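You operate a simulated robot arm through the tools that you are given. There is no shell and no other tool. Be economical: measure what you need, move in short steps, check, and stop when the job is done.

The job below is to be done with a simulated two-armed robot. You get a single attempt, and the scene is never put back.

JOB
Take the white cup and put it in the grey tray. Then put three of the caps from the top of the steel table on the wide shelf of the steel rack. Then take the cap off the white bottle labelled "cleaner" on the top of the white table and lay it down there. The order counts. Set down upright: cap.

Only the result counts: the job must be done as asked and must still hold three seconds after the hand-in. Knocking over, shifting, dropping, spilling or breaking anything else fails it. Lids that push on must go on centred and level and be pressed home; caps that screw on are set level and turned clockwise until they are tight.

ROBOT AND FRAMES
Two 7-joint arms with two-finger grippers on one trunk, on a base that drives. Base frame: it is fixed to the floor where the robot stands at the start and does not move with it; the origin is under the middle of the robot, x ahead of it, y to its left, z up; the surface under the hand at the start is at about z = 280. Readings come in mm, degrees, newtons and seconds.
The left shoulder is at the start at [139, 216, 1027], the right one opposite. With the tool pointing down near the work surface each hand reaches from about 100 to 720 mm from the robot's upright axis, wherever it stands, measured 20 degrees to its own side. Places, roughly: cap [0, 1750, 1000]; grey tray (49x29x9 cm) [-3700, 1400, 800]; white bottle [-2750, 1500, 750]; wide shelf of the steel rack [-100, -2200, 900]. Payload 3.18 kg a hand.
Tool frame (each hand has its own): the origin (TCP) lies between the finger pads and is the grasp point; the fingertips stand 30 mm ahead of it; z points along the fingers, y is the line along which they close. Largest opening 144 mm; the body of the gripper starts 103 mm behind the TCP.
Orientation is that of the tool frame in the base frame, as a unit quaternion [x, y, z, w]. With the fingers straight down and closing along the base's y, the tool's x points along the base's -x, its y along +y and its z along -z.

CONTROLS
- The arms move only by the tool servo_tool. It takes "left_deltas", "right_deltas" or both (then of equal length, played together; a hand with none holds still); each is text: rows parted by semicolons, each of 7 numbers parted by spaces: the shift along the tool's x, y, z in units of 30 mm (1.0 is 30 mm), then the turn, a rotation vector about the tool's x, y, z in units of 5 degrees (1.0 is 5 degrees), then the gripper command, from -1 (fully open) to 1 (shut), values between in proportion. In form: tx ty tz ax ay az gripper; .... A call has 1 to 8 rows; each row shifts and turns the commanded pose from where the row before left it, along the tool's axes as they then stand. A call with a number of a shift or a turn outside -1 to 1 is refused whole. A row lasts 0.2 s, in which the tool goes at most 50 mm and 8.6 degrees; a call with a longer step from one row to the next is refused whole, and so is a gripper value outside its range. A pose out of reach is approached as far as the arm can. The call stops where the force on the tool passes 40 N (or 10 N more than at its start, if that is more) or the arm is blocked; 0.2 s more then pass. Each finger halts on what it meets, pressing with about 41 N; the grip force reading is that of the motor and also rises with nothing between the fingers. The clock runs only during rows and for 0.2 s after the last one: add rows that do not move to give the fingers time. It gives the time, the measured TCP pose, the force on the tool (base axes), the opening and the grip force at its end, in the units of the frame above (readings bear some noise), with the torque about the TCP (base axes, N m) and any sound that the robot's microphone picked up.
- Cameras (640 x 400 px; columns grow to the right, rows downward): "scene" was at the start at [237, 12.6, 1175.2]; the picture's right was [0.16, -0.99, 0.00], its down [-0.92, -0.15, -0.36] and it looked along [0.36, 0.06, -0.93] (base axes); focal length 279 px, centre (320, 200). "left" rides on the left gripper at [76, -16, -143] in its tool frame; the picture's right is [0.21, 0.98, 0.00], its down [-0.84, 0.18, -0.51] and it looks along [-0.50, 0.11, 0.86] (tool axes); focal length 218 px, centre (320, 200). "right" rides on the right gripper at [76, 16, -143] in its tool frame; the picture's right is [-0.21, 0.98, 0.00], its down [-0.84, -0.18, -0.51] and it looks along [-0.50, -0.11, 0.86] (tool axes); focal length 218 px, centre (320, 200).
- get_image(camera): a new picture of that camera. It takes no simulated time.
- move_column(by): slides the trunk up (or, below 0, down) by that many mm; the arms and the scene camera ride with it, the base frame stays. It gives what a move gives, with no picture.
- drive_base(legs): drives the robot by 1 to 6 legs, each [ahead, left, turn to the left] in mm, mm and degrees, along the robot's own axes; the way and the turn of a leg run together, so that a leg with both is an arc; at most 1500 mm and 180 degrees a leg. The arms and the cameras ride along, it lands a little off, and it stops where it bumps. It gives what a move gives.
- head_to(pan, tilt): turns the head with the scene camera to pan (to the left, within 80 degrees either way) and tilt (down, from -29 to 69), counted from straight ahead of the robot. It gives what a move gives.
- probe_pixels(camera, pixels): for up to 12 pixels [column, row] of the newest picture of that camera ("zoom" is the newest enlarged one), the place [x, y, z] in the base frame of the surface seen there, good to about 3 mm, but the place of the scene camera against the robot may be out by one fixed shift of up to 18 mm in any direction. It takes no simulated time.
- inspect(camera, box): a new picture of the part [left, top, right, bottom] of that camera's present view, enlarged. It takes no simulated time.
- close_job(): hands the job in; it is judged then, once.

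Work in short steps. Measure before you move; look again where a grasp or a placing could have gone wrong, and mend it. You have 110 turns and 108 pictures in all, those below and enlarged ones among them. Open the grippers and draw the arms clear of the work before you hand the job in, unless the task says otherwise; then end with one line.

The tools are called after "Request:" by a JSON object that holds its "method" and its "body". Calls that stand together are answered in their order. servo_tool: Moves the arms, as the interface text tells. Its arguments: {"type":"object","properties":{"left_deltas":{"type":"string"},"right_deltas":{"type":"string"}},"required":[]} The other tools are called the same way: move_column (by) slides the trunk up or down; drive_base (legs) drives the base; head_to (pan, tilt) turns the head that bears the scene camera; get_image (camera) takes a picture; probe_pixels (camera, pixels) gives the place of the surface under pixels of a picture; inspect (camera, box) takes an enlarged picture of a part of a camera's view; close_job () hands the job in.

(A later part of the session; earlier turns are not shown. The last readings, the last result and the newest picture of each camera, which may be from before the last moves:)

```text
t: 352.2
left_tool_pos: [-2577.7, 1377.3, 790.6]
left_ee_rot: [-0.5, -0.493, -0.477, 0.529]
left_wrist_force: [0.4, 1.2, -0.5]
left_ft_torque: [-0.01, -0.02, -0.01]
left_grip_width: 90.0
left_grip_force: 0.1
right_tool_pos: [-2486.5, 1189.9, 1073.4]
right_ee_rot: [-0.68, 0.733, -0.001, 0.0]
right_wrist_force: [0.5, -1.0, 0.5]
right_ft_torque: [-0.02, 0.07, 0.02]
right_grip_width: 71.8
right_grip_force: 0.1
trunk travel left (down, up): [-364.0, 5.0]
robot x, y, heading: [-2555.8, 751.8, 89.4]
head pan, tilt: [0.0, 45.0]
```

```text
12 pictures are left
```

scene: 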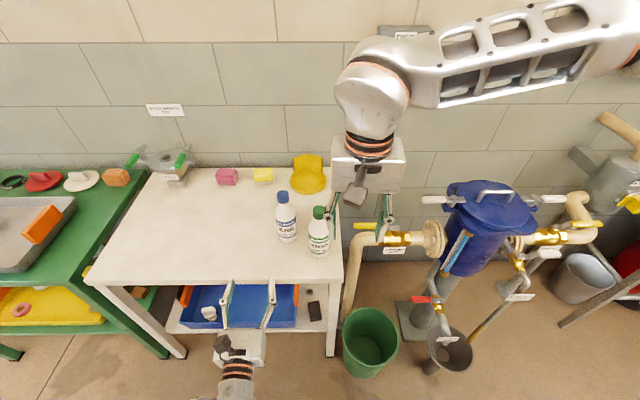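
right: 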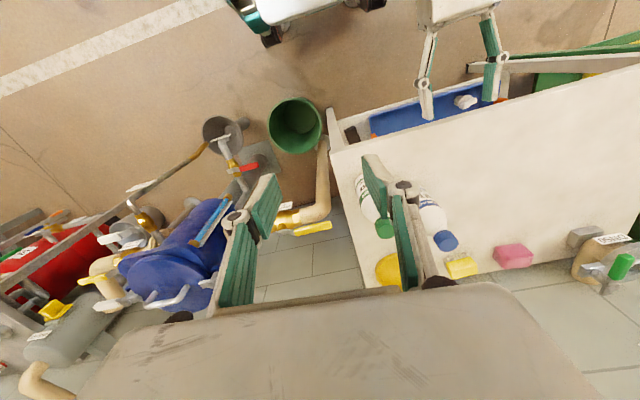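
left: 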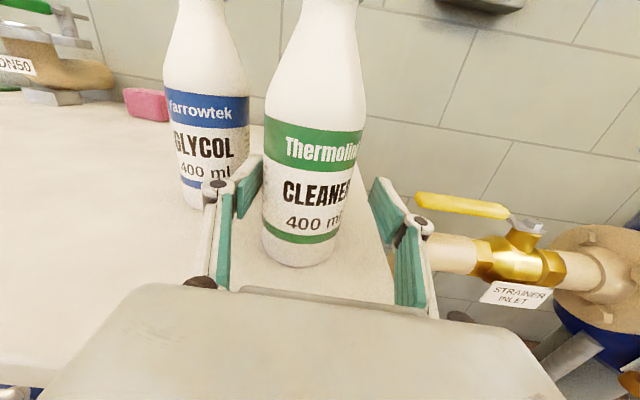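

The bottle is centred between the fingers. I close the left hand on it, and bring the right hand above the cap.

Request:
{"method": "servo_tool", "body": {"left_deltas": "0 0 0 0 0 0 0;0 0 0 0 0 0 0.1;0 0 0 0 0 0 0.2;0 0 0 0 0 0 0.3;0 0 0 0 0 0 0.5;0 0 0 0 0 0 0.5"}}

Request:
{"method": "servo_tool", "body": {"right_deltas": "-0.95 0.575 0 0 0 0 0;-0.95 0.575 0 0 0 0 0;-0.95 0.575 0.3 0 0 0 0;-0.95 0.575 0.3 0 0 0 0;-0.95 0.575 0.6 0 0 0 0;-0.95 0.575 0.6 0 0 0 0;0 0 0 0 0 0 0"}}

Request:
{"method": "get_image", "body": {"camera": "right"}}

Request:
{"method": "probe_pixels", "body": {"camera": "right", "pixels": [[315, 155], [305, 155], [325, 155], [315, 145], [315, 165], [310, 170], [320, 150]]}}

```text
t: 353.6
left_tool_pos: [-2578.6, 1377.6, 792.3]
left_ee_rot: [-0.5, -0.493, -0.477, 0.529]
left_wrist_force: [-0.4, 1.8, 1.9]
left_ft_torque: [0.11, -0.11, 0.01]
left_grip_width: 58.3
left_grip_force: 41.5
right_tool_pos: [-2487.6, 1189.4, 1074.3]
right_ee_rot: [-0.68, 0.733, -0.001, -0.001]
right_wrist_force: [0.5, 0.5, 0.4]
right_ft_torque: [-0.01, 0.0, 0.0]
right_grip_width: 71.8
right_grip_force: 0.1
trunk travel left (down, up): [-364.0, 5.0]
robot x, y, heading: [-2561.1, 752.7, 89.6]
head pan, tilt: [0.0, 45.0]
```

```text
t: 355.2
left_tool_pos: [-2578.1, 1377.1, 792.5]
left_ee_rot: [-0.5, -0.492, -0.477, 0.529]
left_wrist_force: [0.4, 0.5, 4.3]
left_ft_torque: [0.1, -0.2, 0.05]
left_grip_width: 58.1
left_grip_force: 41.0
right_tool_pos: [-2579.4, 1366.3, 1018.7]
right_ee_rot: [-0.681, 0.732, -0.001, 0.0]
right_wrist_force: [-0.3, -0.1, -0.8]
right_ft_torque: [-0.02, -0.05, 0.01]
right_grip_width: 71.7
right_grip_force: 0.0
trunk travel left (down, up): [-364.0, 5.0]
robot x, y, heading: [-2559.2, 749.3, 89.4]
head pan, tilt: [0.0, 45.0]
```

```text
11 pictures are left
```

right: 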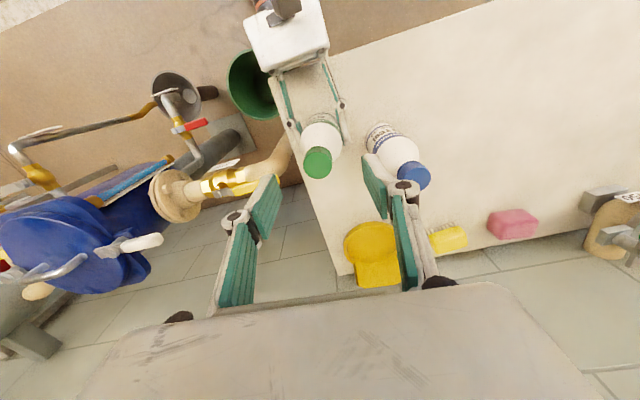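

```text
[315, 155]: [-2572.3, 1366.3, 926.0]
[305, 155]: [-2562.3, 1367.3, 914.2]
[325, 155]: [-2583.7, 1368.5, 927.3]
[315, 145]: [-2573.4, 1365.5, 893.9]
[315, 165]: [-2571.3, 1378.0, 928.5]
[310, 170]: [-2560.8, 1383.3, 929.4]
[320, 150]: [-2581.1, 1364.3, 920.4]
```

The bottle is held (58 mm) and the cap's centre is ≈(-2575,1376), top z≈928. I centre the right hand, pre-turn it +80°, then descend over the cap.

Request:
{"method": "servo_tool", "body": {"right_deltas": "-0.33 -0.12 0 0 0 1 0;0 0 0 0 0 1 0;0 0 0 0 0 1 0;0 0 0 0 0 1 0;0 0 0 0 0 1 0;0 0 0 0 0 1 0;0 0 0 0 0 1 0;0 0 0 0 0 1 0"}}

Request:
{"method": "servo_tool", "body": {"right_deltas": "0 0 0 0 0 1 0;0 0 0 0 0 1 0;0 0 0 0 0 1 0;0 0 0 0 0 1 0;0 0 0 0 0 1 0;0 0 0 0 0 1 0;0 0 0 0 0 1 0;0 0 0 0 0 1 0"}}

Request:
{"method": "inspect", "body": {"camera": "right", "box": [235, 110, 395, 210]}}

Request:
{"method": "probe_pixels", "body": {"camera": "zoom", "pixels": [[320, 200], [290, 200], [350, 200], [320, 170], [320, 230], [320, 140]]}}

```text
t: 357.0
left_tool_pos: [-2577.7, 1376.1, 792.7]
left_ee_rot: [-0.5, -0.492, -0.478, 0.528]
left_wrist_force: [1.5, 0.7, 5.7]
left_ft_torque: [0.06, -0.26, 0.0]
left_grip_width: 58.1
left_grip_force: 41.2
right_tool_pos: [-2573.1, 1378.6, 1019.9]
right_ee_rot: [-0.388, 0.922, -0.001, 0.001]
right_wrist_force: [0.1, -0.4, 0.0]
right_ft_torque: [-0.03, -0.02, 0.0]
right_grip_width: 72.3
right_grip_force: 0.1
trunk travel left (down, up): [-364.0, 5.0]
robot x, y, heading: [-2558.5, 749.4, 89.5]
head pan, tilt: [0.0, 45.0]
```

```text
t: 358.8
left_tool_pos: [-2577.6, 1377.1, 792.8]
left_ee_rot: [-0.5, -0.492, -0.476, 0.53]
left_wrist_force: [2.6, 1.1, 6.6]
left_ft_torque: [0.02, -0.33, 0.0]
left_grip_width: 58.2
left_grip_force: 41.4
right_tool_pos: [-2573.3, 1377.6, 1019.4]
right_ee_rot: [-0.05, 0.999, -0.002, 0.001]
right_wrist_force: [0.5, -0.9, -0.6]
right_ft_torque: [0.0, -0.01, -0.05]
right_grip_width: 71.6
right_grip_force: 0.0
trunk travel left (down, up): [-364.0, 5.0]
robot x, y, heading: [-2558.5, 753.1, 89.5]
head pan, tilt: [0.0, 45.0]
```

```text
4.00 times, centred on (315, 160) of right
```

zoom: 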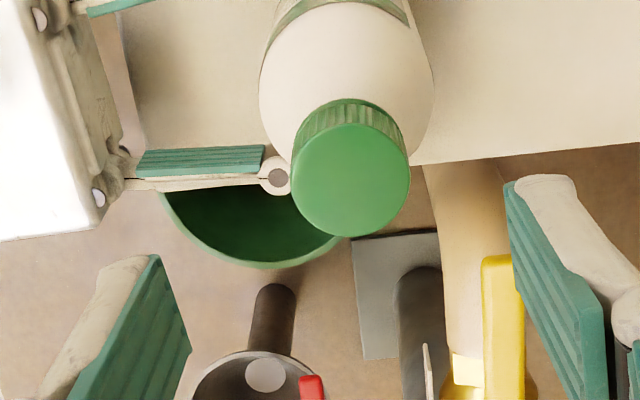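

```text
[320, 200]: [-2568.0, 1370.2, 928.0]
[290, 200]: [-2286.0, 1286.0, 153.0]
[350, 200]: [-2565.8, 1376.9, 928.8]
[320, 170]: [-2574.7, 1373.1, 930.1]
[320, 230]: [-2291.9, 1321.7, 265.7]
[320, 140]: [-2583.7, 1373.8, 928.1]
```

The hand is centred within 3 mm over the cap. I descend to z≈930 and close on it.

Request:
{"method": "servo_tool", "body": {"right_deltas": "-0.05 0 0.75 0 0 0 0;0 0 0.75 0 0 0 0;0 0 0.75 0 0 0 0;0 0 0.73 0 0 0 0;0 0 0 0 0 0 0.3;0 0 0 0 0 0 0.6;0 0 0 0 0 0 0.9;0 0 0 0 0 0 0.9"}}

Request:
{"method": "get_image", "body": {"camera": "right"}}

```text
t: 360.6
left_tool_pos: [-2577.5, 1375.5, 792.8]
left_ee_rot: [-0.5, -0.492, -0.477, 0.529]
left_wrist_force: [1.9, -14.0, 9.0]
left_ft_torque: [1.25, -0.32, -0.09]
left_grip_width: 58.1
left_grip_force: 40.7
right_tool_pos: [-2570.0, 1378.5, 929.7]
right_ee_rot: [-0.051, 0.999, 0.0, 0.001]
right_wrist_force: [-0.7, 13.0, -2.9]
right_ft_torque: [0.47, 0.11, -0.02]
right_grip_width: 30.1
right_grip_force: 40.8
trunk travel left (down, up): [-364.0, 5.0]
robot x, y, heading: [-2558.4, 750.2, 89.3]
head pan, tilt: [0.0, 45.0]
```

```text
9 pictures are left
```

right: 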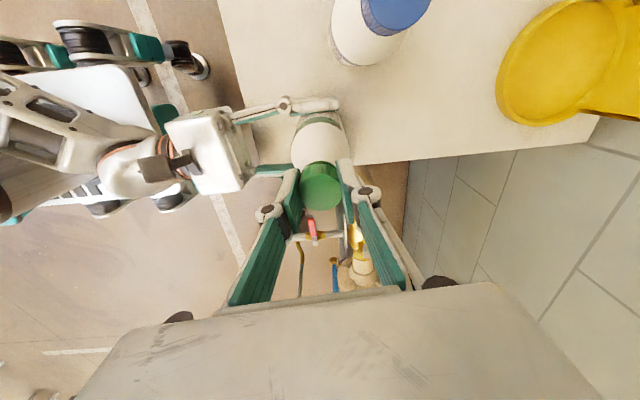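

The cap is gripped (30 mm) with a 13 N side load, so I shift 1.5 mm to relieve it. Then I start unscrewing counter-clockwise (negative tool z), 40° first.

Request:
{"method": "servo_tool", "body": {"right_deltas": "0 0.05 0 0 0 0 0.9;0 0 0 0 0 0 0.9"}}

Request:
{"method": "servo_tool", "body": {"right_deltas": "0 0 0 0 0 -1 0.9;0 0 0 0 0 -1 0.9;0 0 0 0 0 -1 0.9;0 0 0 0 0 -1 0.9;0 0 0 0 0 -1 0.9;0 0 0 0 0 -1 0.9;0 0 0 0 0 -1 0.9;0 0 0 0 0 -1 0.9"}}

```text
t: 361.2
left_tool_pos: [-2577.4, 1376.2, 791.9]
left_ee_rot: [-0.5, -0.492, -0.477, 0.529]
left_wrist_force: [-0.5, -8.3, 10.1]
left_ft_torque: [0.53, -0.66, -0.11]
left_grip_width: 58.1
left_grip_force: 40.9
right_tool_pos: [-2570.6, 1377.5, 928.6]
right_ee_rot: [-0.05, 0.999, -0.002, 0.002]
right_wrist_force: [2.2, 6.1, -1.5]
right_ft_torque: [0.14, -0.05, 0.01]
right_grip_width: 30.1
right_grip_force: 41.1
trunk travel left (down, up): [-364.0, 5.0]
robot x, y, heading: [-2560.4, 748.6, 89.2]
head pan, tilt: [0.0, 45.0]
```

```text
t: 363.0
left_tool_pos: [-2579.3, 1376.9, 792.8]
left_ee_rot: [-0.5, -0.492, -0.477, 0.529]
left_wrist_force: [-6.5, -1.7, 9.0]
left_ft_torque: [-0.79, -1.17, -0.02]
left_grip_width: 58.1
left_grip_force: 41.1
right_tool_pos: [-2571.0, 1378.1, 929.9]
right_ee_rot: [-0.39, 0.921, -0.001, 0.0]
right_wrist_force: [9.0, 0.1, -3.0]
right_ft_torque: [0.74, -0.41, -0.04]
right_grip_width: 30.1
right_grip_force: 41.0
trunk travel left (down, up): [-364.0, 5.0]
robot x, y, heading: [-2560.1, 751.2, 89.5]
head pan, tilt: [0.0, 45.0]
```

It turned 40° with low torque. I continue another 80° with a slight rise, watching forces.

Request:
{"method": "servo_tool", "body": {"right_deltas": "0 -0.02 -0.005 0 0 -1 0.9;0 -0.02 -0.005 0 0 -1 0.9;0 0 -0.005 0 0 -1 0.9;0 0 -0.005 0 0 -1 0.9;0 0 -0.005 0 0 -1 0.9;0 0 -0.005 0 0 -1 0.9;0 0 -0.005 0 0 -1 0.9;0 0 -0.005 0 0 -1 0.9"}}

Request:
{"method": "servo_tool", "body": {"right_deltas": "0 0 -0.005 0 0 -1 0.9;0 0 -0.005 0 0 -1 0.9;0 0 -0.005 0 0 -1 0.9;0 0 -0.005 0 0 -1 0.9;0 0 -0.005 0 0 -1 0.9;0 0 -0.005 0 0 -1 0.9;0 0 -0.005 0 0 -1 0.9;0 0 -0.005 0 0 -1 0.9"}}

Request:
{"method": "servo_tool", "body": {"right_deltas": "0 0 -0.005 0 0 -1 0.9;0 0 -0.005 0 0 -1 0.9;0 0 -0.005 0 0 -1 0.9;0 0 -0.005 0 0 -1 0.9;0 0 -0.005 0 0 -1 0.9;0 0 -0.005 0 0 -1 0.9;0 0 -0.005 0 0 -1 0.9;0 0 -0.005 0 0 -1 0.9"}}

```text
t: 364.8
left_tool_pos: [-2577.6, 1376.2, 792.2]
left_ee_rot: [-0.501, -0.492, -0.477, 0.529]
left_wrist_force: [-6.0, -2.0, 9.4]
left_ft_torque: [-0.56, -0.91, 0.09]
left_grip_width: 58.0
left_grip_force: 41.2
right_tool_pos: [-2570.8, 1378.1, 930.7]
right_ee_rot: [-0.682, 0.732, -0.001, -0.001]
right_wrist_force: [5.3, 3.2, -7.2]
right_ft_torque: [1.01, 0.11, -0.04]
right_grip_width: 30.2
right_grip_force: 41.3
trunk travel left (down, up): [-364.0, 5.0]
robot x, y, heading: [-2556.4, 751.0, 89.2]
head pan, tilt: [0.0, 45.0]
```

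```text
t: 366.6
left_tool_pos: [-2578.3, 1378.0, 792.8]
left_ee_rot: [-0.5, -0.493, -0.477, 0.529]
left_wrist_force: [-7.8, -5.0, 10.6]
left_ft_torque: [0.28, -1.29, 0.0]
left_grip_width: 58.0
left_grip_force: 40.5
right_tool_pos: [-2570.3, 1378.5, 932.4]
right_ee_rot: [0.811, -0.586, 0.002, 0.001]
right_wrist_force: [7.5, 5.0, -9.6]
right_ft_torque: [0.39, 0.19, -0.03]
right_grip_width: 30.0
right_grip_force: 41.6
right hand out of reach, approached as far as the arm can: row 6, 7, 8
trunk travel left (down, up): [-364.0, 5.0]
robot x, y, heading: [-2555.5, 751.6, 89.7]
head pan, tilt: [0.0, 45.0]
```

```text
t: 368.4
left_tool_pos: [-2578.4, 1377.4, 792.5]
left_ee_rot: [-0.499, -0.494, -0.476, 0.529]
left_wrist_force: [-7.7, -3.3, 8.7]
left_ft_torque: [0.36, -1.14, -0.01]
left_grip_width: 58.2
left_grip_force: 40.8
right_tool_pos: [-2569.4, 1379.1, 932.0]
right_ee_rot: [0.81, -0.586, 0.002, 0.0]
right_wrist_force: [7.0, 3.0, -8.5]
right_ft_torque: [0.0, 0.07, 0.0]
right_grip_width: 30.1
right_grip_force: 41.0
right hand out of reach, approached as far as the arm can: row 1, 2, 3, 4, 5, 6, 7, 8
trunk travel left (down, up): [-364.0, 5.0]
robot x, y, heading: [-2558.3, 750.0, 89.4]
head pan, tilt: [0.0, 45.0]
```

The wrist reached its limit after about 102° of unscrewing. I open, turn back +160°, regrip and unscrew another 80°.

Request:
{"method": "servo_tool", "body": {"right_deltas": "0 0 0 0 0 0 0.4;0 0 0 0 0 0 0.2;0 0 0.08 0 0 1 0;0 0 0 0 0 1 0;0 0 0 0 0 1 0;0 0 0 0 0 1 0;0 0 0 0 0 1 0;0 0 0 0 0 1 0"}}

Request:
{"method": "servo_tool", "body": {"right_deltas": "0 0 0 0 0 1 0;0 0 0 0 0 1 0;0 0 0 0 0 1 0;0 0 0 0 0 1 0;0 0 0 0 0 1 0;0 0 0 0 0 1 0;0 0 0 0 0 1 0;0 0 0 0 0 1 0"}}

Request:
{"method": "servo_tool", "body": {"right_deltas": "0 0 0 0 0 1 0;0 0 0 0 0 1 0;0 0 0 0 0 1 0;0 0 0 0 0 1 0;0 0 0 0 0 1 0;0 0 0 0 0 1 0;0 0 0 0 0 1 0;0 0 0 0 0 1 0"}}

Request:
{"method": "servo_tool", "body": {"right_deltas": "0 0 0 0 0 1 0;0 0 0 0 0 1 0;0 0 0 0 0 1 0;0 0 0 0 0 1 0;0 0 0 0 0 1 0;0 0 0 0 0 1 0;0 0 0 0 0 1 0;0 0 0 0 0 0 0"}}

```text
t: 370.2
left_tool_pos: [-2578.4, 1376.9, 792.5]
left_ee_rot: [-0.5, -0.493, -0.478, 0.527]
left_wrist_force: [1.2, 0.0, 1.7]
left_ft_torque: [-0.01, -0.21, -0.03]
left_grip_width: 58.0
left_grip_force: 41.1
right_tool_pos: [-2570.5, 1378.5, 930.9]
right_ee_rot: [-0.63, 0.776, -0.001, 0.0]
right_wrist_force: [0.7, -0.2, 0.2]
right_ft_torque: [-0.02, -0.02, 0.01]
right_grip_width: 71.9
right_grip_force: 0.0
trunk travel left (down, up): [-364.0, 5.0]
robot x, y, heading: [-2554.4, 753.5, 89.6]
head pan, tilt: [0.0, 45.0]
```

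```text
t: 372.0
left_tool_pos: [-2578.6, 1377.3, 792.0]
left_ee_rot: [-0.5, -0.493, -0.477, 0.528]
left_wrist_force: [2.5, -0.1, 1.9]
left_ft_torque: [-0.01, -0.25, 0.0]
left_grip_width: 58.1
left_grip_force: 40.9
right_tool_pos: [-2570.7, 1378.0, 929.4]
right_ee_rot: [-0.328, 0.945, -0.001, 0.0]
right_wrist_force: [0.3, -0.4, 0.5]
right_ft_torque: [0.01, -0.02, -0.03]
right_grip_width: 72.2
right_grip_force: 0.0
trunk travel left (down, up): [-364.0, 5.0]
robot x, y, heading: [-2561.2, 749.6, 89.3]
head pan, tilt: [0.0, 45.0]
```

```text
t: 373.8
left_tool_pos: [-2577.1, 1376.7, 791.2]
left_ee_rot: [-0.501, -0.492, -0.477, 0.529]
left_wrist_force: [1.4, -0.5, 1.7]
left_ft_torque: [0.01, -0.19, -0.02]
left_grip_width: 57.8
left_grip_force: 41.0
right_tool_pos: [-2571.1, 1377.6, 929.1]
right_ee_rot: [0.015, 1.0, -0.001, 0.0]
right_wrist_force: [0.3, 0.1, 0.3]
right_ft_torque: [0.01, 0.03, -0.03]
right_grip_width: 72.0
right_grip_force: 0.0
trunk travel left (down, up): [-364.0, 5.0]
robot x, y, heading: [-2551.3, 752.2, 89.6]
head pan, tilt: [0.0, 45.0]
```

```text
t: 375.6
left_tool_pos: [-2578.4, 1376.9, 792.5]
left_ee_rot: [-0.501, -0.492, -0.477, 0.529]
left_wrist_force: [2.0, -0.1, 1.2]
left_ft_torque: [0.02, -0.16, 0.01]
left_grip_width: 57.9
left_grip_force: 41.7
right_tool_pos: [-2571.6, 1376.8, 928.9]
right_ee_rot: [0.315, 0.949, 0.0, 0.001]
right_wrist_force: [0.5, -0.3, -0.1]
right_ft_torque: [-0.01, -0.02, 0.01]
right_grip_width: 71.8
right_grip_force: 0.1
trunk travel left (down, up): [-364.0, 5.0]
robot x, y, heading: [-2558.0, 749.4, 89.4]
head pan, tilt: [0.0, 45.0]
```

The wrist has about 145° of range now. I close and unscrew 140°, then try a gentle lift of about 5 mm while reading forces.

Request:
{"method": "servo_tool", "body": {"right_deltas": "0 0 0 0 0 0 0.4;0 0 0 0 0 0 0.7;0 0 0 0 0 0 0.9;0 0 0 0 0 0 0.9;0 0 -0.004 0 0 -1 0.9;0 0 -0.004 0 0 -1 0.9;0 0 -0.004 0 0 -1 0.9;0 0 -0.004 0 0 -1 0.9"}}

Request:
{"method": "servo_tool", "body": {"right_deltas": "0 0 -0.004 0 0 -1 0.9;0 0 -0.004 0 0 -1 0.9;0 0 -0.004 0 0 -1 0.9;0 0 -0.004 0 0 -1 0.9;0 0 -0.004 0 0 -1 0.9;0 0 -0.004 0 0 -1 0.9;0 0 -0.004 0 0 -1 0.9;0 0 -0.004 0 0 -1 0.9"}}

Request:
{"method": "servo_tool", "body": {"right_deltas": "0 0 -0.004 0 0 -1 0.9;0 0 -0.004 0 0 -1 0.9;0 0 -0.004 0 0 -1 0.9;0 0 -0.004 0 0 -1 0.9;0 0 -0.004 0 0 -1 0.9;0 0 -0.004 0 0 -1 0.9;0 0 -0.004 0 0 -1 0.9;0 0 -0.004 0 0 -1 0.9"}}

Request:
{"method": "servo_tool", "body": {"right_deltas": "0 0 -0.004 0 0 -1 0.9;0 0 -0.004 0 0 -1 0.9;0 0 -0.004 0 0 -1 0.9;0 0 -0.004 0 0 -1 0.9;0 0 -0.004 0 0 -1 0.9;0 0 -0.004 0 0 -1 0.9;0 0 -0.004 0 0 -1 0.9;0 0 0 0 0 0 0.9"}}

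Request:
{"method": "servo_tool", "body": {"right_deltas": "0 0 -0.05 0 0 0 0.9;0 0 -0.05 0 0 0 0.9;0 0 0 0 0 0 0.9"}}

```text
t: 377.4
left_tool_pos: [-2578.8, 1377.0, 792.2]
left_ee_rot: [-0.5, -0.492, -0.477, 0.528]
left_wrist_force: [-8.2, -13.6, 4.7]
left_ft_torque: [1.14, -1.04, -0.11]
left_grip_width: 58.0
left_grip_force: 41.1
right_tool_pos: [-2571.2, 1378.8, 931.6]
right_ee_rot: [0.144, 0.99, 0.0, 0.0]
right_wrist_force: [5.7, 12.9, -3.1]
right_ft_torque: [0.65, 0.19, -0.04]
right_grip_width: 30.0
right_grip_force: 41.6
trunk travel left (down, up): [-364.0, 5.0]
robot x, y, heading: [-2561.1, 749.7, 89.4]
head pan, tilt: [0.0, 45.0]
```

```text
t: 379.2
left_tool_pos: [-2578.6, 1377.9, 792.5]
left_ee_rot: [-0.501, -0.492, -0.477, 0.528]
left_wrist_force: [-9.2, -6.9, 6.2]
left_ft_torque: [0.16, -1.22, -0.03]
left_grip_width: 57.9
left_grip_force: 40.7
right_tool_pos: [-2571.8, 1379.0, 931.1]
right_ee_rot: [-0.203, 0.979, -0.002, 0.001]
right_wrist_force: [10.0, 5.8, -4.2]
right_ft_torque: [0.62, -0.36, -0.04]
right_grip_width: 30.1
right_grip_force: 41.0
trunk travel left (down, up): [-364.0, 5.0]
robot x, y, heading: [-2557.8, 750.5, 89.6]
head pan, tilt: [0.0, 45.0]
```

```text
t: 381.0
left_tool_pos: [-2578.3, 1378.4, 791.4]
left_ee_rot: [-0.5, -0.493, -0.477, 0.529]
left_wrist_force: [-10.4, -2.4, 3.8]
left_ft_torque: [-0.46, -1.05, 0.05]
left_grip_width: 58.0
left_grip_force: 40.9
right_tool_pos: [-2572.0, 1378.4, 930.8]
right_ee_rot: [-0.525, 0.851, -0.002, 0.0]
right_wrist_force: [9.7, 3.1, -3.8]
right_ft_torque: [0.95, -0.24, -0.03]
right_grip_width: 30.1
right_grip_force: 40.9
trunk travel left (down, up): [-364.0, 5.0]
robot x, y, heading: [-2555.7, 750.0, 89.5]
head pan, tilt: [0.0, 45.0]
```

```text
t: 382.8
left_tool_pos: [-2578.2, 1376.9, 790.8]
left_ee_rot: [-0.501, -0.492, -0.477, 0.529]
left_wrist_force: [-5.0, -2.9, 4.2]
left_ft_torque: [-0.41, -1.11, 0.05]
left_grip_width: 58.0
left_grip_force: 40.9
right_tool_pos: [-2571.1, 1378.5, 932.0]
right_ee_rot: [0.757, -0.653, 0.002, 0.001]
right_wrist_force: [4.7, 2.5, -5.6]
right_ft_torque: [0.79, 0.31, -0.02]
right_grip_width: 30.2
right_grip_force: 40.7
trunk travel left (down, up): [-364.0, 5.0]
robot x, y, heading: [-2555.7, 753.7, 89.4]
head pan, tilt: [0.0, 45.0]
```

```text
t: 383.6
left_tool_pos: [-2578.0, 1377.1, 793.5]
left_ee_rot: [-0.5, -0.491, -0.477, 0.53]
left_wrist_force: [-7.6, -6.8, 17.5]
left_ft_torque: [0.48, -1.26, -0.04]
left_grip_width: 58.4
left_grip_force: 41.0
right_tool_pos: [-2569.8, 1378.1, 934.5]
right_ee_rot: [0.756, -0.654, 0.002, 0.0]
right_wrist_force: [7.5, 8.0, -19.6]
right_ft_torque: [0.58, 0.15, 0.0]
right_grip_width: 29.9
right_grip_force: 41.0
trunk travel left (down, up): [-364.0, 5.0]
robot x, y, heading: [-2555.7, 749.0, 89.5]
head pan, tilt: [0.0, 45.0]
```

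It is still threaded (20 N pull) but turns easily, about 242° so far. I relax, open, turn back and unscrew another 140°.

Request:
{"method": "servo_tool", "body": {"right_deltas": "0 0 0.1 0 0 0 0.9;0 0 0 0 0 0 0.4;0 0 0 0 0 0 0.1;0 0 0 0 0 1 0;0 0 0 0 0 1 0;0 0 0 0 0 1 0;0 0 0 0 0 1 0;0 0 0 0 0 1 0"}}

Request:
{"method": "servo_tool", "body": {"right_deltas": "0 0 0 0 0 1 0;0 0 0 0 0 1 0;0 0 0 0 0 1 0;0 0 0 0 0 1 0;0 0 0 0 0 1 0;0 0 0 0 0 1 0;0 0 0 0 0 1 0;0 0 0 0 0 1 0"}}

Request:
{"method": "servo_tool", "body": {"right_deltas": "0 0 0 0 0 1 0;0 0 0 0 0 1 0;0 0 0 0 0 1 0;0 0 0 0 0 1 0;0 0 0 0 0 1 0;0 0 0 0 0 1 0;0 0 0 0 0 1 0;0 0 0 0 0 1 0"}}

Request:
{"method": "servo_tool", "body": {"right_deltas": "0 0 0 0 0 1 0;0 0 0 0 0 1 0;0 0 0 0 0 1 0;0 0 0 0 0 1 0;0 0 0 0 0 1 0;0 0 0 0 0 1 0;0 0 0 0 0 0 0.4;0 0 0 0 0 0 0.7"}}

Request:
{"method": "servo_tool", "body": {"right_deltas": "0 0 0 0 0 0 0.9;0 0 0 0 0 0 0.9;0 0 -0.004 0 0 -1 0.9;0 0 -0.004 0 0 -1 0.9;0 0 -0.004 0 0 -1 0.9;0 0 -0.004 0 0 -1 0.9;0 0 -0.004 0 0 -1 0.9;0 0 -0.004 0 0 -1 0.9"}}

Request:
{"method": "servo_tool", "body": {"right_deltas": "0 0 -0.004 0 0 -1 0.9;0 0 -0.004 0 0 -1 0.9;0 0 -0.004 0 0 -1 0.9;0 0 -0.004 0 0 -1 0.9;0 0 -0.004 0 0 -1 0.9;0 0 -0.004 0 0 -1 0.9;0 0 -0.004 0 0 -1 0.9;0 0 -0.004 0 0 -1 0.9"}}

Request:
{"method": "servo_tool", "body": {"right_deltas": "0 0 -0.004 0 0 -1 0.9;0 0 -0.004 0 0 -1 0.9;0 0 -0.004 0 0 -1 0.9;0 0 -0.004 0 0 -1 0.9;0 0 -0.004 0 0 -1 0.9;0 0 -0.004 0 0 -1 0.9;0 0 -0.004 0 0 -1 0.9;0 0 -0.004 0 0 -1 0.9"}}

Request:
{"method": "servo_tool", "body": {"right_deltas": "0 0 -0.004 0 0 -1 0.9;0 0 -0.004 0 0 -1 0.9;0 0 -0.004 0 0 -1 0.9;0 0 -0.004 0 0 -1 0.9;0 0 -0.004 0 0 -1 0.9;0 0 0 0 0 0 0.9;0 0 -0.05 0 0 0 0.9;0 0 -0.05 0 0 0 0.9"}}

```text
t: 385.4
left_tool_pos: [-2578.6, 1377.2, 792.0]
left_ee_rot: [-0.501, -0.492, -0.477, 0.529]
left_wrist_force: [1.7, -0.8, -0.4]
left_ft_torque: [0.0, -0.12, -0.02]
left_grip_width: 57.6
left_grip_force: 41.5
right_tool_pos: [-2572.7, 1378.3, 933.5]
right_ee_rot: [-0.596, 0.803, -0.001, 0.0]
right_wrist_force: [0.5, -0.8, 0.2]
right_ft_torque: [-0.01, 0.02, -0.01]
right_grip_width: 72.0
right_grip_force: 0.0
trunk travel left (down, up): [-364.0, 5.0]
robot x, y, heading: [-2557.4, 750.3, 89.2]
head pan, tilt: [0.0, 45.0]
```

```text
t: 387.2
left_tool_pos: [-2578.9, 1377.1, 792.4]
left_ee_rot: [-0.5, -0.493, -0.476, 0.529]
left_wrist_force: [0.4, -0.2, -0.9]
left_ft_torque: [-0.02, -0.12, 0.0]
left_grip_width: 58.0
left_grip_force: 40.3
right_tool_pos: [-2571.1, 1378.3, 932.4]
right_ee_rot: [-0.286, 0.958, -0.001, 0.0]
right_wrist_force: [0.5, 0.5, -0.5]
right_ft_torque: [-0.01, 0.01, -0.01]
right_grip_width: 71.7
right_grip_force: 0.1
trunk travel left (down, up): [-364.0, 5.0]
robot x, y, heading: [-2561.5, 747.3, 89.5]
head pan, tilt: [0.0, 45.0]
```

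```text
t: 389.0
left_tool_pos: [-2579.2, 1377.0, 791.3]
left_ee_rot: [-0.501, -0.492, -0.477, 0.529]
left_wrist_force: [0.6, 0.0, -1.4]
left_ft_torque: [-0.02, -0.05, -0.05]
left_grip_width: 57.9
left_grip_force: 40.8
right_tool_pos: [-2571.9, 1379.0, 934.0]
right_ee_rot: [0.059, 0.998, -0.001, 0.001]
right_wrist_force: [0.3, 0.0, 0.8]
right_ft_torque: [0.01, 0.05, 0.02]
right_grip_width: 72.0
right_grip_force: 0.1
trunk travel left (down, up): [-364.0, 5.0]
robot x, y, heading: [-2557.5, 752.2, 89.3]
head pan, tilt: [0.0, 45.0]
```

```text
t: 390.8
left_tool_pos: [-2579.4, 1377.6, 791.8]
left_ee_rot: [-0.501, -0.492, -0.477, 0.529]
left_wrist_force: [-1.7, -2.7, -2.0]
left_ft_torque: [0.43, -0.22, -0.02]
left_grip_width: 57.8
left_grip_force: 41.0
right_tool_pos: [-2570.0, 1378.4, 932.8]
right_ee_rot: [0.315, 0.949, 0.0, 0.0]
right_wrist_force: [1.3, 3.1, 0.1]
right_ft_torque: [-0.07, 0.12, 0.01]
right_grip_width: 30.5
right_grip_force: 41.3
trunk travel left (down, up): [-364.0, 5.0]
robot x, y, heading: [-2560.1, 749.4, 89.5]
head pan, tilt: [0.0, 45.0]
```

```text
t: 392.6
left_tool_pos: [-2579.0, 1376.8, 792.2]
left_ee_rot: [-0.5, -0.493, -0.476, 0.529]
left_wrist_force: [-5.3, -3.7, 0.3]
left_ft_torque: [-0.07, -1.05, 0.05]
left_grip_width: 57.7
left_grip_force: 40.9
right_tool_pos: [-2570.6, 1378.7, 933.1]
right_ee_rot: [0.057, 0.998, 0.0, 0.001]
right_wrist_force: [6.7, 3.0, -0.5]
right_ft_torque: [0.46, 0.16, -0.04]
right_grip_width: 30.5
right_grip_force: 40.7
trunk travel left (down, up): [-364.0, 5.0]
robot x, y, heading: [-2557.7, 748.4, 89.6]
head pan, tilt: [0.0, 45.0]
```

```text
t: 394.4
left_tool_pos: [-2578.3, 1377.5, 791.0]
left_ee_rot: [-0.501, -0.492, -0.477, 0.529]
left_wrist_force: [-1.7, 2.2, -1.6]
left_ft_torque: [-0.23, -0.17, 0.04]
left_grip_width: 57.9
left_grip_force: 40.7
right_tool_pos: [-2572.7, 1378.6, 934.3]
right_ee_rot: [-0.287, 0.958, -0.001, 0.0]
right_wrist_force: [1.2, -1.8, 0.2]
right_ft_torque: [-0.03, 0.0, -0.03]
right_grip_width: 30.4
right_grip_force: 40.7
trunk travel left (down, up): [-364.0, 5.0]
robot x, y, heading: [-2556.6, 750.5, 89.7]
head pan, tilt: [0.0, 45.0]
```

```text
t: 396.2
left_tool_pos: [-2579.1, 1377.4, 792.0]
left_ee_rot: [-0.5, -0.493, -0.477, 0.529]
left_wrist_force: [0.1, 3.0, -1.3]
left_ft_torque: [-0.33, -0.14, 0.04]
left_grip_width: 58.0
left_grip_force: 41.2
right_tool_pos: [-2570.5, 1379.7, 934.5]
right_ee_rot: [-0.597, 0.802, -0.001, 0.001]
right_wrist_force: [0.9, -2.3, 0.0]
right_ft_torque: [0.02, -0.01, -0.03]
right_grip_width: 30.5
right_grip_force: 41.0
trunk travel left (down, up): [-364.0, 5.0]
robot x, y, heading: [-2556.1, 750.6, 89.4]
head pan, tilt: [0.0, 45.0]
```

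```text
t: 398.0
left_tool_pos: [-2578.1, 1378.3, 790.8]
left_ee_rot: [-0.5, -0.493, -0.476, 0.529]
left_wrist_force: [-3.9, -0.3, -0.1]
left_ft_torque: [0.06, -0.46, -0.01]
left_grip_width: 57.7
left_grip_force: 41.1
right_tool_pos: [-2571.3, 1377.5, 938.2]
right_ee_rot: [0.756, -0.654, 0.001, 0.0]
right_wrist_force: [2.7, 0.8, -1.7]
right_ft_torque: [0.04, -0.01, -0.01]
right_grip_width: 30.3
right_grip_force: 40.9
trunk travel left (down, up): [-364.0, 5.0]
robot x, y, heading: [-2556.1, 749.0, 89.7]
head pan, tilt: [0.0, 45.0]
```

The side loads vanished and the lift shows only 1.7 N, so the cap seems free. I raise it slowly and look.

Request:
{"method": "servo_tool", "body": {"right_deltas": "0 0 -0.15 0 0 0 0.9;0 0 -0.2 0 0 0 0.9;0 0 -0.3 0 0 0 0.9;0 0 -0.5 0 0 0 0.9;0 0 -0.8 0 0 0 0.9;0 0 0 0 0 0 0.9"}}

Request:
{"method": "get_image", "body": {"camera": "scene"}}

```text
t: 399.4
left_tool_pos: [-2577.4, 1376.8, 791.9]
left_ee_rot: [-0.501, -0.492, -0.477, 0.529]
left_wrist_force: [-1.3, 0.0, -0.3]
left_ft_torque: [0.04, -0.04, -0.02]
left_grip_width: 58.0
left_grip_force: 40.7
right_tool_pos: [-2571.6, 1378.7, 998.8]
right_ee_rot: [0.756, -0.654, 0.001, 0.001]
right_wrist_force: [0.1, 0.1, -0.3]
right_ft_torque: [0.01, -0.01, -0.01]
right_grip_width: 30.3
right_grip_force: 40.2
trunk travel left (down, up): [-364.0, 5.0]
robot x, y, heading: [-2560.3, 752.0, 89.5]
head pan, tilt: [0.0, 45.0]
```

```text
8 pictures are left
```

scene: 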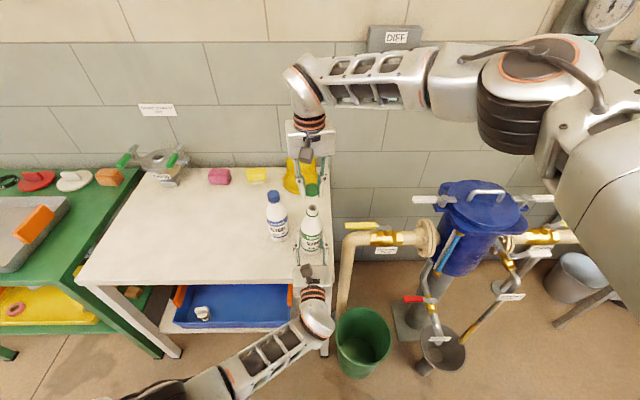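

The cap is off and held by the right hand. I release the bottle with the left hand, withdraw it straight back, then check.

Request:
{"method": "servo_tool", "body": {"left_deltas": "0 0 0 0 0 0 0.15;0 0 0 0 0 0 0.05;0 0 0 0 0 0 -0.1;0 0 0 0 0 0 -0.25;0 0 0 0 0 0 -0.25"}}

Request:
{"method": "servo_tool", "body": {"left_deltas": "0 0 -0.5 0 0 0 -0.25;0 0 -0.5 0 0 0 -0.25;0 0 -0.8 0 0 0 -0.25;0 0 -0.8 0 0 0 -0.25;0 0 -0.8 0 0 0 -0.25;0 0 -0.8 0 0 0 -0.25;0 0 -0.8 0 0 0 -0.25;0 0 0 0 0 0 -0.25", "right_deltas": "0 0 -0.5 0 0 0 0.9;0 0 -0.5 0 0 0 0.9;0 0 0 0 0 0 0.9;0 0 0 0 0 0 0.9;0 0 0 0 0 0 0.9;0 0 0 0 0 0 0.9;0 0 0 0 0 0 0.9;0 0 0 0 0 0 0.9"}}

Request:
{"method": "get_image", "body": {"camera": "left"}}

```text
t: 400.6
left_tool_pos: [-2578.5, 1377.1, 792.0]
left_ee_rot: [-0.5, -0.493, -0.477, 0.528]
left_wrist_force: [0.3, -0.5, 0.8]
left_ft_torque: [0.0, 0.01, 0.01]
left_grip_width: 89.8
left_grip_force: 0.1
right_tool_pos: [-2570.9, 1377.7, 998.2]
right_ee_rot: [0.756, -0.654, 0.001, -0.001]
right_wrist_force: [0.2, -0.5, 0.2]
right_ft_torque: [-0.01, 0.0, 0.02]
right_grip_width: 30.7
right_grip_force: 40.8
trunk travel left (down, up): [-364.0, 5.0]
robot x, y, heading: [-2556.5, 751.3, 89.5]
head pan, tilt: [0.0, 45.0]
```

```text
t: 402.4
left_tool_pos: [-2571.2, 1226.1, 790.7]
left_ee_rot: [-0.501, -0.493, -0.477, 0.528]
left_wrist_force: [0.2, 0.4, -0.2]
left_ft_torque: [0.03, -0.01, 0.0]
left_grip_width: 89.9
left_grip_force: 0.1
right_tool_pos: [-2571.0, 1380.3, 1026.8]
right_ee_rot: [0.757, -0.654, 0.0, 0.0]
right_wrist_force: [-0.1, -0.3, -0.9]
right_ft_torque: [0.0, 0.01, 0.02]
right_grip_width: 30.2
right_grip_force: 40.8
trunk travel left (down, up): [-364.0, 5.0]
robot x, y, heading: [-2557.4, 748.5, 89.6]
head pan, tilt: [0.0, 45.0]
```

```text
7 pictures are left
```

left: 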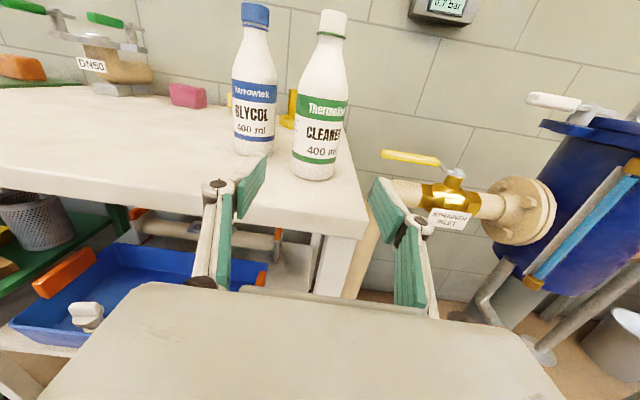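

The bottle stands uncapped and undisturbed. I pull the left hand back further, then slide the base 190 mm left so the right hand is over free table at x≈-2761.

Request:
{"method": "servo_tool", "body": {"left_deltas": "0 0 -0.8 0 0 0 -0.25;0 0 -0.8 0 0 0 -0.25;0 0 -0.8 0 0 0 -0.25;0 0 0 0 0 0 -0.25"}}

Request:
{"method": "drive_base", "body": {"legs": [[0, 190, 0]]}}

Request:
{"method": "get_image", "body": {"camera": "right"}}

Request:
{"method": "probe_pixels", "body": {"camera": "right", "pixels": [[350, 100], [370, 150], [270, 150], [320, 120], [320, 235]]}}

```text
t: 403.4
left_tool_pos: [-2571.0, 1161.6, 791.5]
left_ee_rot: [-0.497, -0.493, -0.477, 0.531]
left_wrist_force: [0.5, 0.1, 0.0]
left_ft_torque: [-0.04, 0.01, -0.02]
left_grip_width: 89.9
left_grip_force: 0.1
right_tool_pos: [-2572.5, 1381.8, 1026.8]
right_ee_rot: [0.756, -0.654, 0.002, 0.002]
right_wrist_force: [0.9, 0.2, -0.4]
right_ft_torque: [0.0, -0.01, -0.02]
right_grip_width: 30.3
right_grip_force: 41.1
trunk travel left (down, up): [-364.0, 5.0]
robot x, y, heading: [-2555.4, 750.9, 89.4]
head pan, tilt: [0.0, 45.0]
```

```text
t: 405.7
left_tool_pos: [-2759.1, 1163.8, 790.9]
left_ee_rot: [-0.498, -0.493, -0.478, 0.529]
left_wrist_force: [0.3, -0.1, 0.3]
left_ft_torque: [0.02, 0.04, 0.01]
left_grip_width: 90.1
left_grip_force: 0.2
right_tool_pos: [-2759.5, 1384.7, 1026.7]
right_ee_rot: [0.756, -0.655, 0.002, 0.002]
right_wrist_force: [-0.1, -0.2, -0.2]
right_ft_torque: [-0.03, 0.0, -0.03]
right_grip_width: 30.4
right_grip_force: 41.4
trunk travel left (down, up): [-364.0, 5.0]
robot x, y, heading: [-2745.8, 752.3, 89.5]
head pan, tilt: [0.0, 45.0]
```

```text
6 pictures are left
```

right: 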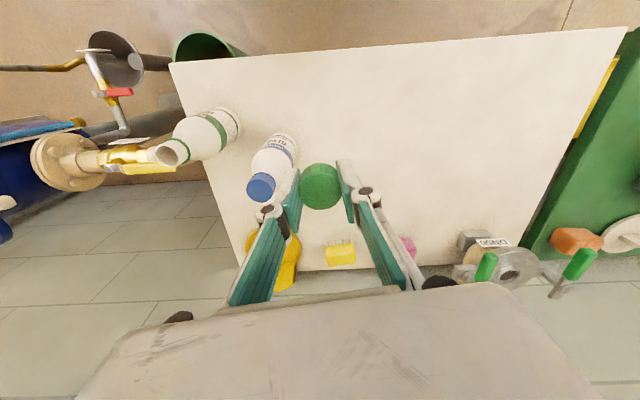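

```text
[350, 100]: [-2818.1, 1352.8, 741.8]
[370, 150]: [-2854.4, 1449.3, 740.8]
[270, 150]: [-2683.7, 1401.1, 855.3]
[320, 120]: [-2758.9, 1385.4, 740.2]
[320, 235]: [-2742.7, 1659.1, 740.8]
```

The table is z≈741, but the gripper body would come near the glycol bottle's cap here. I move the base another 60 mm left and the hand 25 mm nearer, then descend to z≈800.

Request:
{"method": "drive_base", "body": {"legs": [[0, 60, 0]]}}

Request:
{"method": "servo_tool", "body": {"right_deltas": "0.83 0 0.5 0 0 0 0.9;0 0 0.97 0 0 0 0.9;0 0 0.97 0 0 0 0.9;0 0 0.97 0 0 0 0.9;0 0 0.97 0 0 0 0.9;0 0 0.97 0 0 0 0.9;0 0 0.97 0 0 0 0.9;0 0 0.97 0 0 0 0.9"}}

Request:
{"method": "get_image", "body": {"camera": "scene"}}

```text
t: 406.9
left_tool_pos: [-2818.1, 1165.0, 793.8]
left_ee_rot: [-0.497, -0.493, -0.48, 0.529]
left_wrist_force: [-0.4, 0.3, 1.0]
left_ft_torque: [-0.03, -0.03, -0.02]
left_grip_width: 89.9
left_grip_force: 0.1
right_tool_pos: [-2818.7, 1383.8, 1027.3]
right_ee_rot: [0.755, -0.656, 0.002, 0.0]
right_wrist_force: [0.2, -0.2, -0.8]
right_ft_torque: [0.01, -0.02, -0.02]
right_grip_width: 30.6
right_grip_force: 41.1
trunk travel left (down, up): [-364.0, 5.0]
robot x, y, heading: [-2806.5, 754.7, 89.5]
head pan, tilt: [0.0, 45.0]
```

```text
t: 408.7
left_tool_pos: [-2817.8, 1163.7, 793.8]
left_ee_rot: [-0.497, -0.492, -0.48, 0.53]
left_wrist_force: [0.1, 0.7, 0.0]
left_ft_torque: [0.0, 0.0, 0.02]
left_grip_width: 90.5
left_grip_force: 0.1
right_tool_pos: [-2813.9, 1356.9, 806.4]
right_ee_rot: [0.755, -0.656, 0.002, 0.0]
right_wrist_force: [-0.5, 0.0, -0.1]
right_ft_torque: [-0.02, 0.03, -0.03]
right_grip_width: 30.5
right_grip_force: 41.1
trunk travel left (down, up): [-364.0, 5.0]
robot x, y, heading: [-2807.2, 753.0, 89.1]
head pan, tilt: [0.0, 45.0]
```

```text
5 pictures are left
```

scene: 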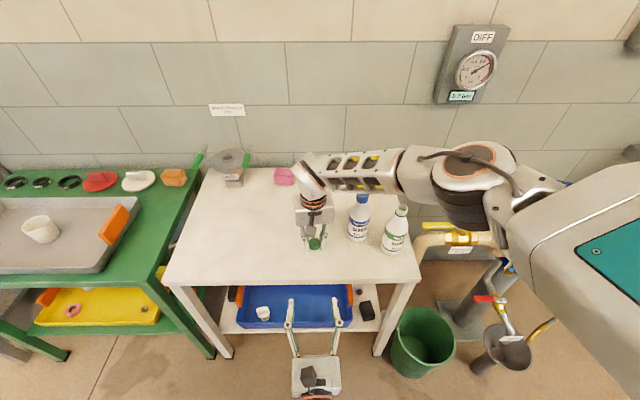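

All is clear beneath. I lower slowly with force readings.

Request:
{"method": "servo_tool", "body": {"right_deltas": "0 0 0.3 0 0 0 0.9;0 0 0.25 0 0 0 0.9;0 0 0 0 0 0 0.9"}}

Request:
{"method": "servo_tool", "body": {"right_deltas": "0 0 0.06 0 0 0 0.9;0 0 0.06 0 0 0 0.9;0 0 0.06 0 0 0 0.9;0 0 0 0 0 0 0.9"}}

Request:
{"method": "servo_tool", "body": {"right_deltas": "0 0 0.05 0 0 0 0.9;0 0 0.05 0 0 0 0.9;0 0 0 0 0 0 0.9"}}

Request:
{"method": "servo_tool", "body": {"right_deltas": "0 0 0.05 0 0 0 0.9;0 0 0.05 0 0 0 0.9;0 0 0 0 0 0 0.9"}}

```text
t: 409.5
left_tool_pos: [-2818.0, 1164.8, 794.0]
left_ee_rot: [-0.497, -0.491, -0.481, 0.529]
left_wrist_force: [-0.4, 0.1, 0.0]
left_ft_torque: [0.0, 0.02, -0.01]
left_grip_width: 89.9
left_grip_force: 0.1
right_tool_pos: [-2816.7, 1356.1, 790.2]
right_ee_rot: [0.755, -0.656, 0.002, 0.0]
right_wrist_force: [0.7, 0.6, -0.6]
right_ft_torque: [0.01, 0.0, -0.01]
right_grip_width: 30.6
right_grip_force: 40.6
trunk travel left (down, up): [-364.0, 5.0]
robot x, y, heading: [-2806.6, 751.3, 89.3]
head pan, tilt: [0.0, 45.0]
```

```text
t: 410.5
left_tool_pos: [-2818.0, 1163.7, 793.3]
left_ee_rot: [-0.497, -0.492, -0.48, 0.53]
left_wrist_force: [-0.1, 0.1, -0.2]
left_ft_torque: [-0.01, 0.02, 0.0]
left_grip_width: 90.1
left_grip_force: 0.1
right_tool_pos: [-2815.5, 1357.0, 786.0]
right_ee_rot: [0.755, -0.656, 0.002, 0.001]
right_wrist_force: [0.2, 0.0, -0.2]
right_ft_torque: [0.0, 0.0, 0.02]
right_grip_width: 30.5
right_grip_force: 41.9
trunk travel left (down, up): [-364.0, 5.0]
robot x, y, heading: [-2805.2, 753.1, 89.3]
head pan, tilt: [0.0, 45.0]
```

```text
t: 411.3
left_tool_pos: [-2818.3, 1165.9, 793.2]
left_ee_rot: [-0.497, -0.492, -0.48, 0.53]
left_wrist_force: [-0.1, 0.5, -0.3]
left_ft_torque: [0.0, 0.0, -0.02]
left_grip_width: 90.0
left_grip_force: 0.1
right_tool_pos: [-2813.6, 1357.1, 783.2]
right_ee_rot: [0.755, -0.655, 0.002, 0.0]
right_wrist_force: [0.6, -0.1, 0.0]
right_ft_torque: [0.01, 0.01, 0.0]
right_grip_width: 30.3
right_grip_force: 41.1
trunk travel left (down, up): [-364.0, 5.0]
robot x, y, heading: [-2808.8, 753.4, 89.0]
head pan, tilt: [0.0, 45.0]
```

```text
t: 412.1
left_tool_pos: [-2818.2, 1163.9, 793.4]
left_ee_rot: [-0.497, -0.492, -0.48, 0.53]
left_wrist_force: [0.6, -0.3, 0.8]
left_ft_torque: [0.01, 0.02, -0.01]
left_grip_width: 89.9
left_grip_force: 0.0
right_tool_pos: [-2814.3, 1357.9, 779.2]
right_ee_rot: [0.755, -0.655, 0.002, 0.0]
right_wrist_force: [-0.4, -0.5, 0.2]
right_ft_torque: [-0.01, -0.02, 0.0]
right_grip_width: 30.4
right_grip_force: 41.5
trunk travel left (down, up): [-364.0, 5.0]
robot x, y, heading: [-2804.5, 752.4, 88.9]
head pan, tilt: [0.0, 45.0]
```

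No contact yet at z≈779. I continue in small steps toward z≈772.

Request:
{"method": "servo_tool", "body": {"right_deltas": "0 0 0.05 0 0 0 0.9;0 0 0.04 0 0 0 0.9;0 0 0 0 0 0 0.9"}}

Request:
{"method": "servo_tool", "body": {"right_deltas": "0 0 0.05 0 0 0 0.9;0 0 0.04 0 0 0 0.9;0 0 0 0 0 0 0.9"}}

Request:
{"method": "servo_tool", "body": {"right_deltas": "0 0 0.05 0 0 0 0.9;0 0 0 0 0 0 0.9"}}

Request:
{"method": "get_image", "body": {"camera": "right"}}

```text
t: 412.9
left_tool_pos: [-2818.8, 1164.4, 792.2]
left_ee_rot: [-0.497, -0.492, -0.48, 0.53]
left_wrist_force: [0.2, 0.1, -0.3]
left_ft_torque: [0.0, 0.01, 0.0]
left_grip_width: 90.2
left_grip_force: 0.1
right_tool_pos: [-2815.0, 1357.3, 777.7]
right_ee_rot: [0.755, -0.656, 0.002, 0.001]
right_wrist_force: [0.3, 0.0, 0.4]
right_ft_torque: [0.01, -0.01, 0.0]
right_grip_width: 30.4
right_grip_force: 40.8
trunk travel left (down, up): [-364.0, 5.0]
robot x, y, heading: [-2807.9, 755.1, 89.0]
head pan, tilt: [0.0, 45.0]
```

```text
t: 413.7
left_tool_pos: [-2817.7, 1164.6, 791.9]
left_ee_rot: [-0.497, -0.491, -0.48, 0.53]
left_wrist_force: [0.3, -0.4, 0.0]
left_ft_torque: [-0.01, 0.02, 0.0]
left_grip_width: 90.0
left_grip_force: 0.1
right_tool_pos: [-2813.9, 1358.0, 776.1]
right_ee_rot: [0.756, -0.655, 0.002, 0.0]
right_wrist_force: [-0.1, 0.1, 0.0]
right_ft_torque: [0.01, 0.0, 0.0]
right_grip_width: 30.2
right_grip_force: 40.7
trunk travel left (down, up): [-364.0, 5.0]
robot x, y, heading: [-2809.8, 750.6, 89.4]
head pan, tilt: [0.0, 45.0]
```

```text
t: 414.3
left_tool_pos: [-2817.8, 1164.9, 793.5]
left_ee_rot: [-0.497, -0.492, -0.48, 0.53]
left_wrist_force: [-0.8, 0.5, -0.2]
left_ft_torque: [0.01, 0.01, -0.02]
left_grip_width: 89.8
left_grip_force: 0.1
right_tool_pos: [-2814.4, 1358.9, 773.3]
right_ee_rot: [0.755, -0.655, 0.002, 0.001]
right_wrist_force: [-0.3, 0.3, 0.3]
right_ft_torque: [-0.01, 0.02, 0.0]
right_grip_width: 30.3
right_grip_force: 40.9
trunk travel left (down, up): [-364.0, 5.0]
robot x, y, heading: [-2802.7, 751.6, 89.4]
head pan, tilt: [0.0, 45.0]
```

```text
4 pictures are left
```

right: 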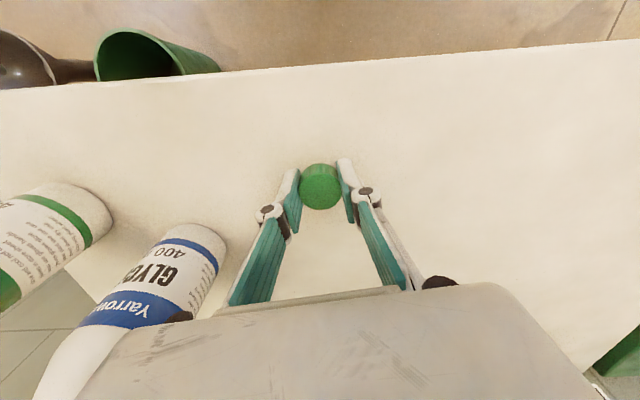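

The fingertips are almost at the table and the cap is level. I lower up to 3 mm more, then open gently and rise straight up.

Request:
{"method": "servo_tool", "body": {"right_deltas": "0 0 0.04 0 0 0 0.9;0 0 0.04 0 0 0 0.9;0 0 0 0 0 0 0.9"}}

Request:
{"method": "servo_tool", "body": {"right_deltas": "0 0 0 0 0 0 0.55;0 0 0 0 0 0 0.45;0 0 0 0 0 0 0.35;0 0 0 0 0 0 0.25;0 0 0 0 0 0 0.2;0 0 0 0 0 0 0.2"}}

Request:
{"method": "get_image", "body": {"camera": "right"}}

```text
t: 415.1
left_tool_pos: [-2817.3, 1164.2, 792.5]
left_ee_rot: [-0.497, -0.492, -0.48, 0.53]
left_wrist_force: [-0.4, -0.5, 0.2]
left_ft_torque: [0.0, 0.02, -0.02]
left_grip_width: 89.6
left_grip_force: 0.1
right_tool_pos: [-2815.6, 1357.6, 771.4]
right_ee_rot: [0.755, -0.655, 0.002, 0.001]
right_wrist_force: [0.3, 1.1, 0.2]
right_ft_torque: [-0.01, 0.03, -0.02]
right_grip_width: 30.4
right_grip_force: 40.9
trunk travel left (down, up): [-364.0, 5.0]
robot x, y, heading: [-2806.1, 753.1, 89.0]
head pan, tilt: [0.0, 45.0]
```

```text
t: 416.5
left_tool_pos: [-2818.0, 1164.5, 793.4]
left_ee_rot: [-0.497, -0.492, -0.48, 0.53]
left_wrist_force: [0.1, -0.4, 0.8]
left_ft_torque: [0.02, -0.02, -0.01]
left_grip_width: 90.0
left_grip_force: 0.0
right_tool_pos: [-2814.3, 1358.8, 773.1]
right_ee_rot: [0.755, -0.655, 0.002, 0.0]
right_wrist_force: [1.0, -0.1, -1.3]
right_ft_torque: [0.01, 0.01, 0.01]
right_grip_width: 57.5
right_grip_force: 0.0
trunk travel left (down, up): [-364.0, 5.0]
robot x, y, heading: [-2804.6, 755.3, 89.2]
head pan, tilt: [0.0, 45.0]
```

```text
3 pictures are left
5 turns are left
```

right: 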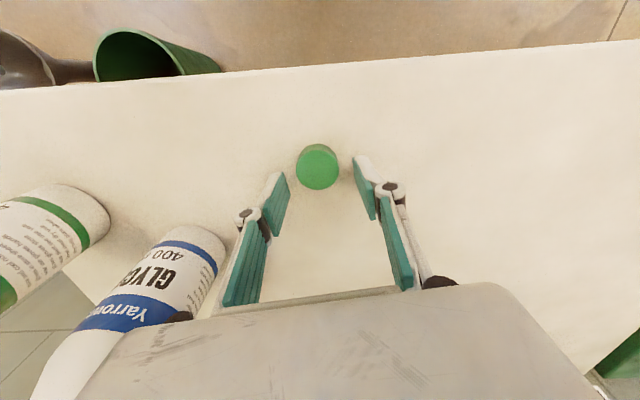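

The cap lies upright on the table between the open fingers. I rise straight up 220 mm, open both grippers, and back the robot away from the table.

Request:
{"method": "servo_tool", "body": {"right_deltas": "0 0 -0.9 0 0 0 0.2;0 0 -0.9 0 0 0 0.2;0 0 -0.9 0 0 0 0.2;0 0 -0.9 0 0 0 0;0 0 -0.9 0 0 0 -0.5;0 0 -0.9 0 0 0 -1;0 0 -0.9 0 0 0 -1;0 0 -0.9 0 0 0 -1"}}

Request:
{"method": "drive_base", "body": {"legs": [[-400, 0, 0]]}}

Request:
{"method": "inspect", "body": {"camera": "scene", "box": [120, 40, 520, 290]}}

```text
t: 418.3
left_tool_pos: [-2817.4, 1164.0, 793.4]
left_ee_rot: [-0.497, -0.492, -0.479, 0.531]
left_wrist_force: [0.1, -0.1, -0.7]
left_ft_torque: [0.0, -0.02, -0.02]
left_grip_width: 89.9
left_grip_force: 0.2
right_tool_pos: [-2812.1, 1356.7, 988.1]
right_ee_rot: [0.755, -0.656, 0.002, 0.001]
right_wrist_force: [0.9, -0.1, 0.1]
right_ft_torque: [-0.02, -0.02, -0.02]
right_grip_width: 144.1
right_grip_force: 0.1
trunk travel left (down, up): [-364.0, 5.0]
robot x, y, heading: [-2808.0, 754.5, 89.3]
head pan, tilt: [0.0, 45.0]
```

```text
t: 420.8
left_tool_pos: [-2823.7, 774.4, 793.1]
left_ee_rot: [-0.497, -0.492, -0.479, 0.531]
left_wrist_force: [0.3, -0.8, 0.5]
left_ft_torque: [-0.01, 0.01, 0.01]
left_grip_width: 90.0
left_grip_force: 0.0
right_tool_pos: [-2819.0, 968.0, 987.5]
right_ee_rot: [0.756, -0.655, 0.002, 0.0]
right_wrist_force: [-0.1, 0.6, -0.1]
right_ft_torque: [0.02, 0.0, 0.02]
right_grip_width: 144.0
right_grip_force: 0.1
trunk travel left (down, up): [-364.0, 5.0]
robot x, y, heading: [-2809.7, 361.1, 89.2]
head pan, tilt: [0.0, 45.0]
```

```text
1.60 times, centred on (320, 165) of scene
4 turns are left
```

zoom: 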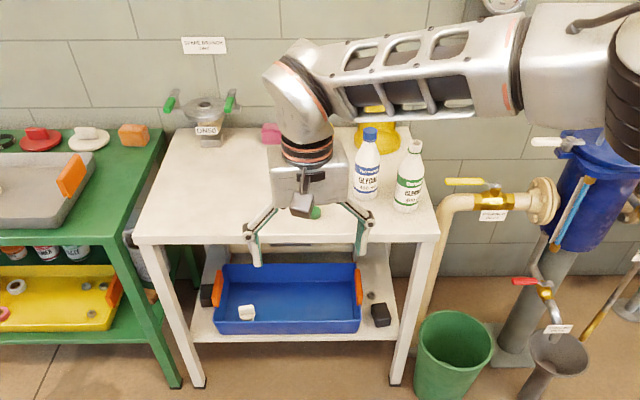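

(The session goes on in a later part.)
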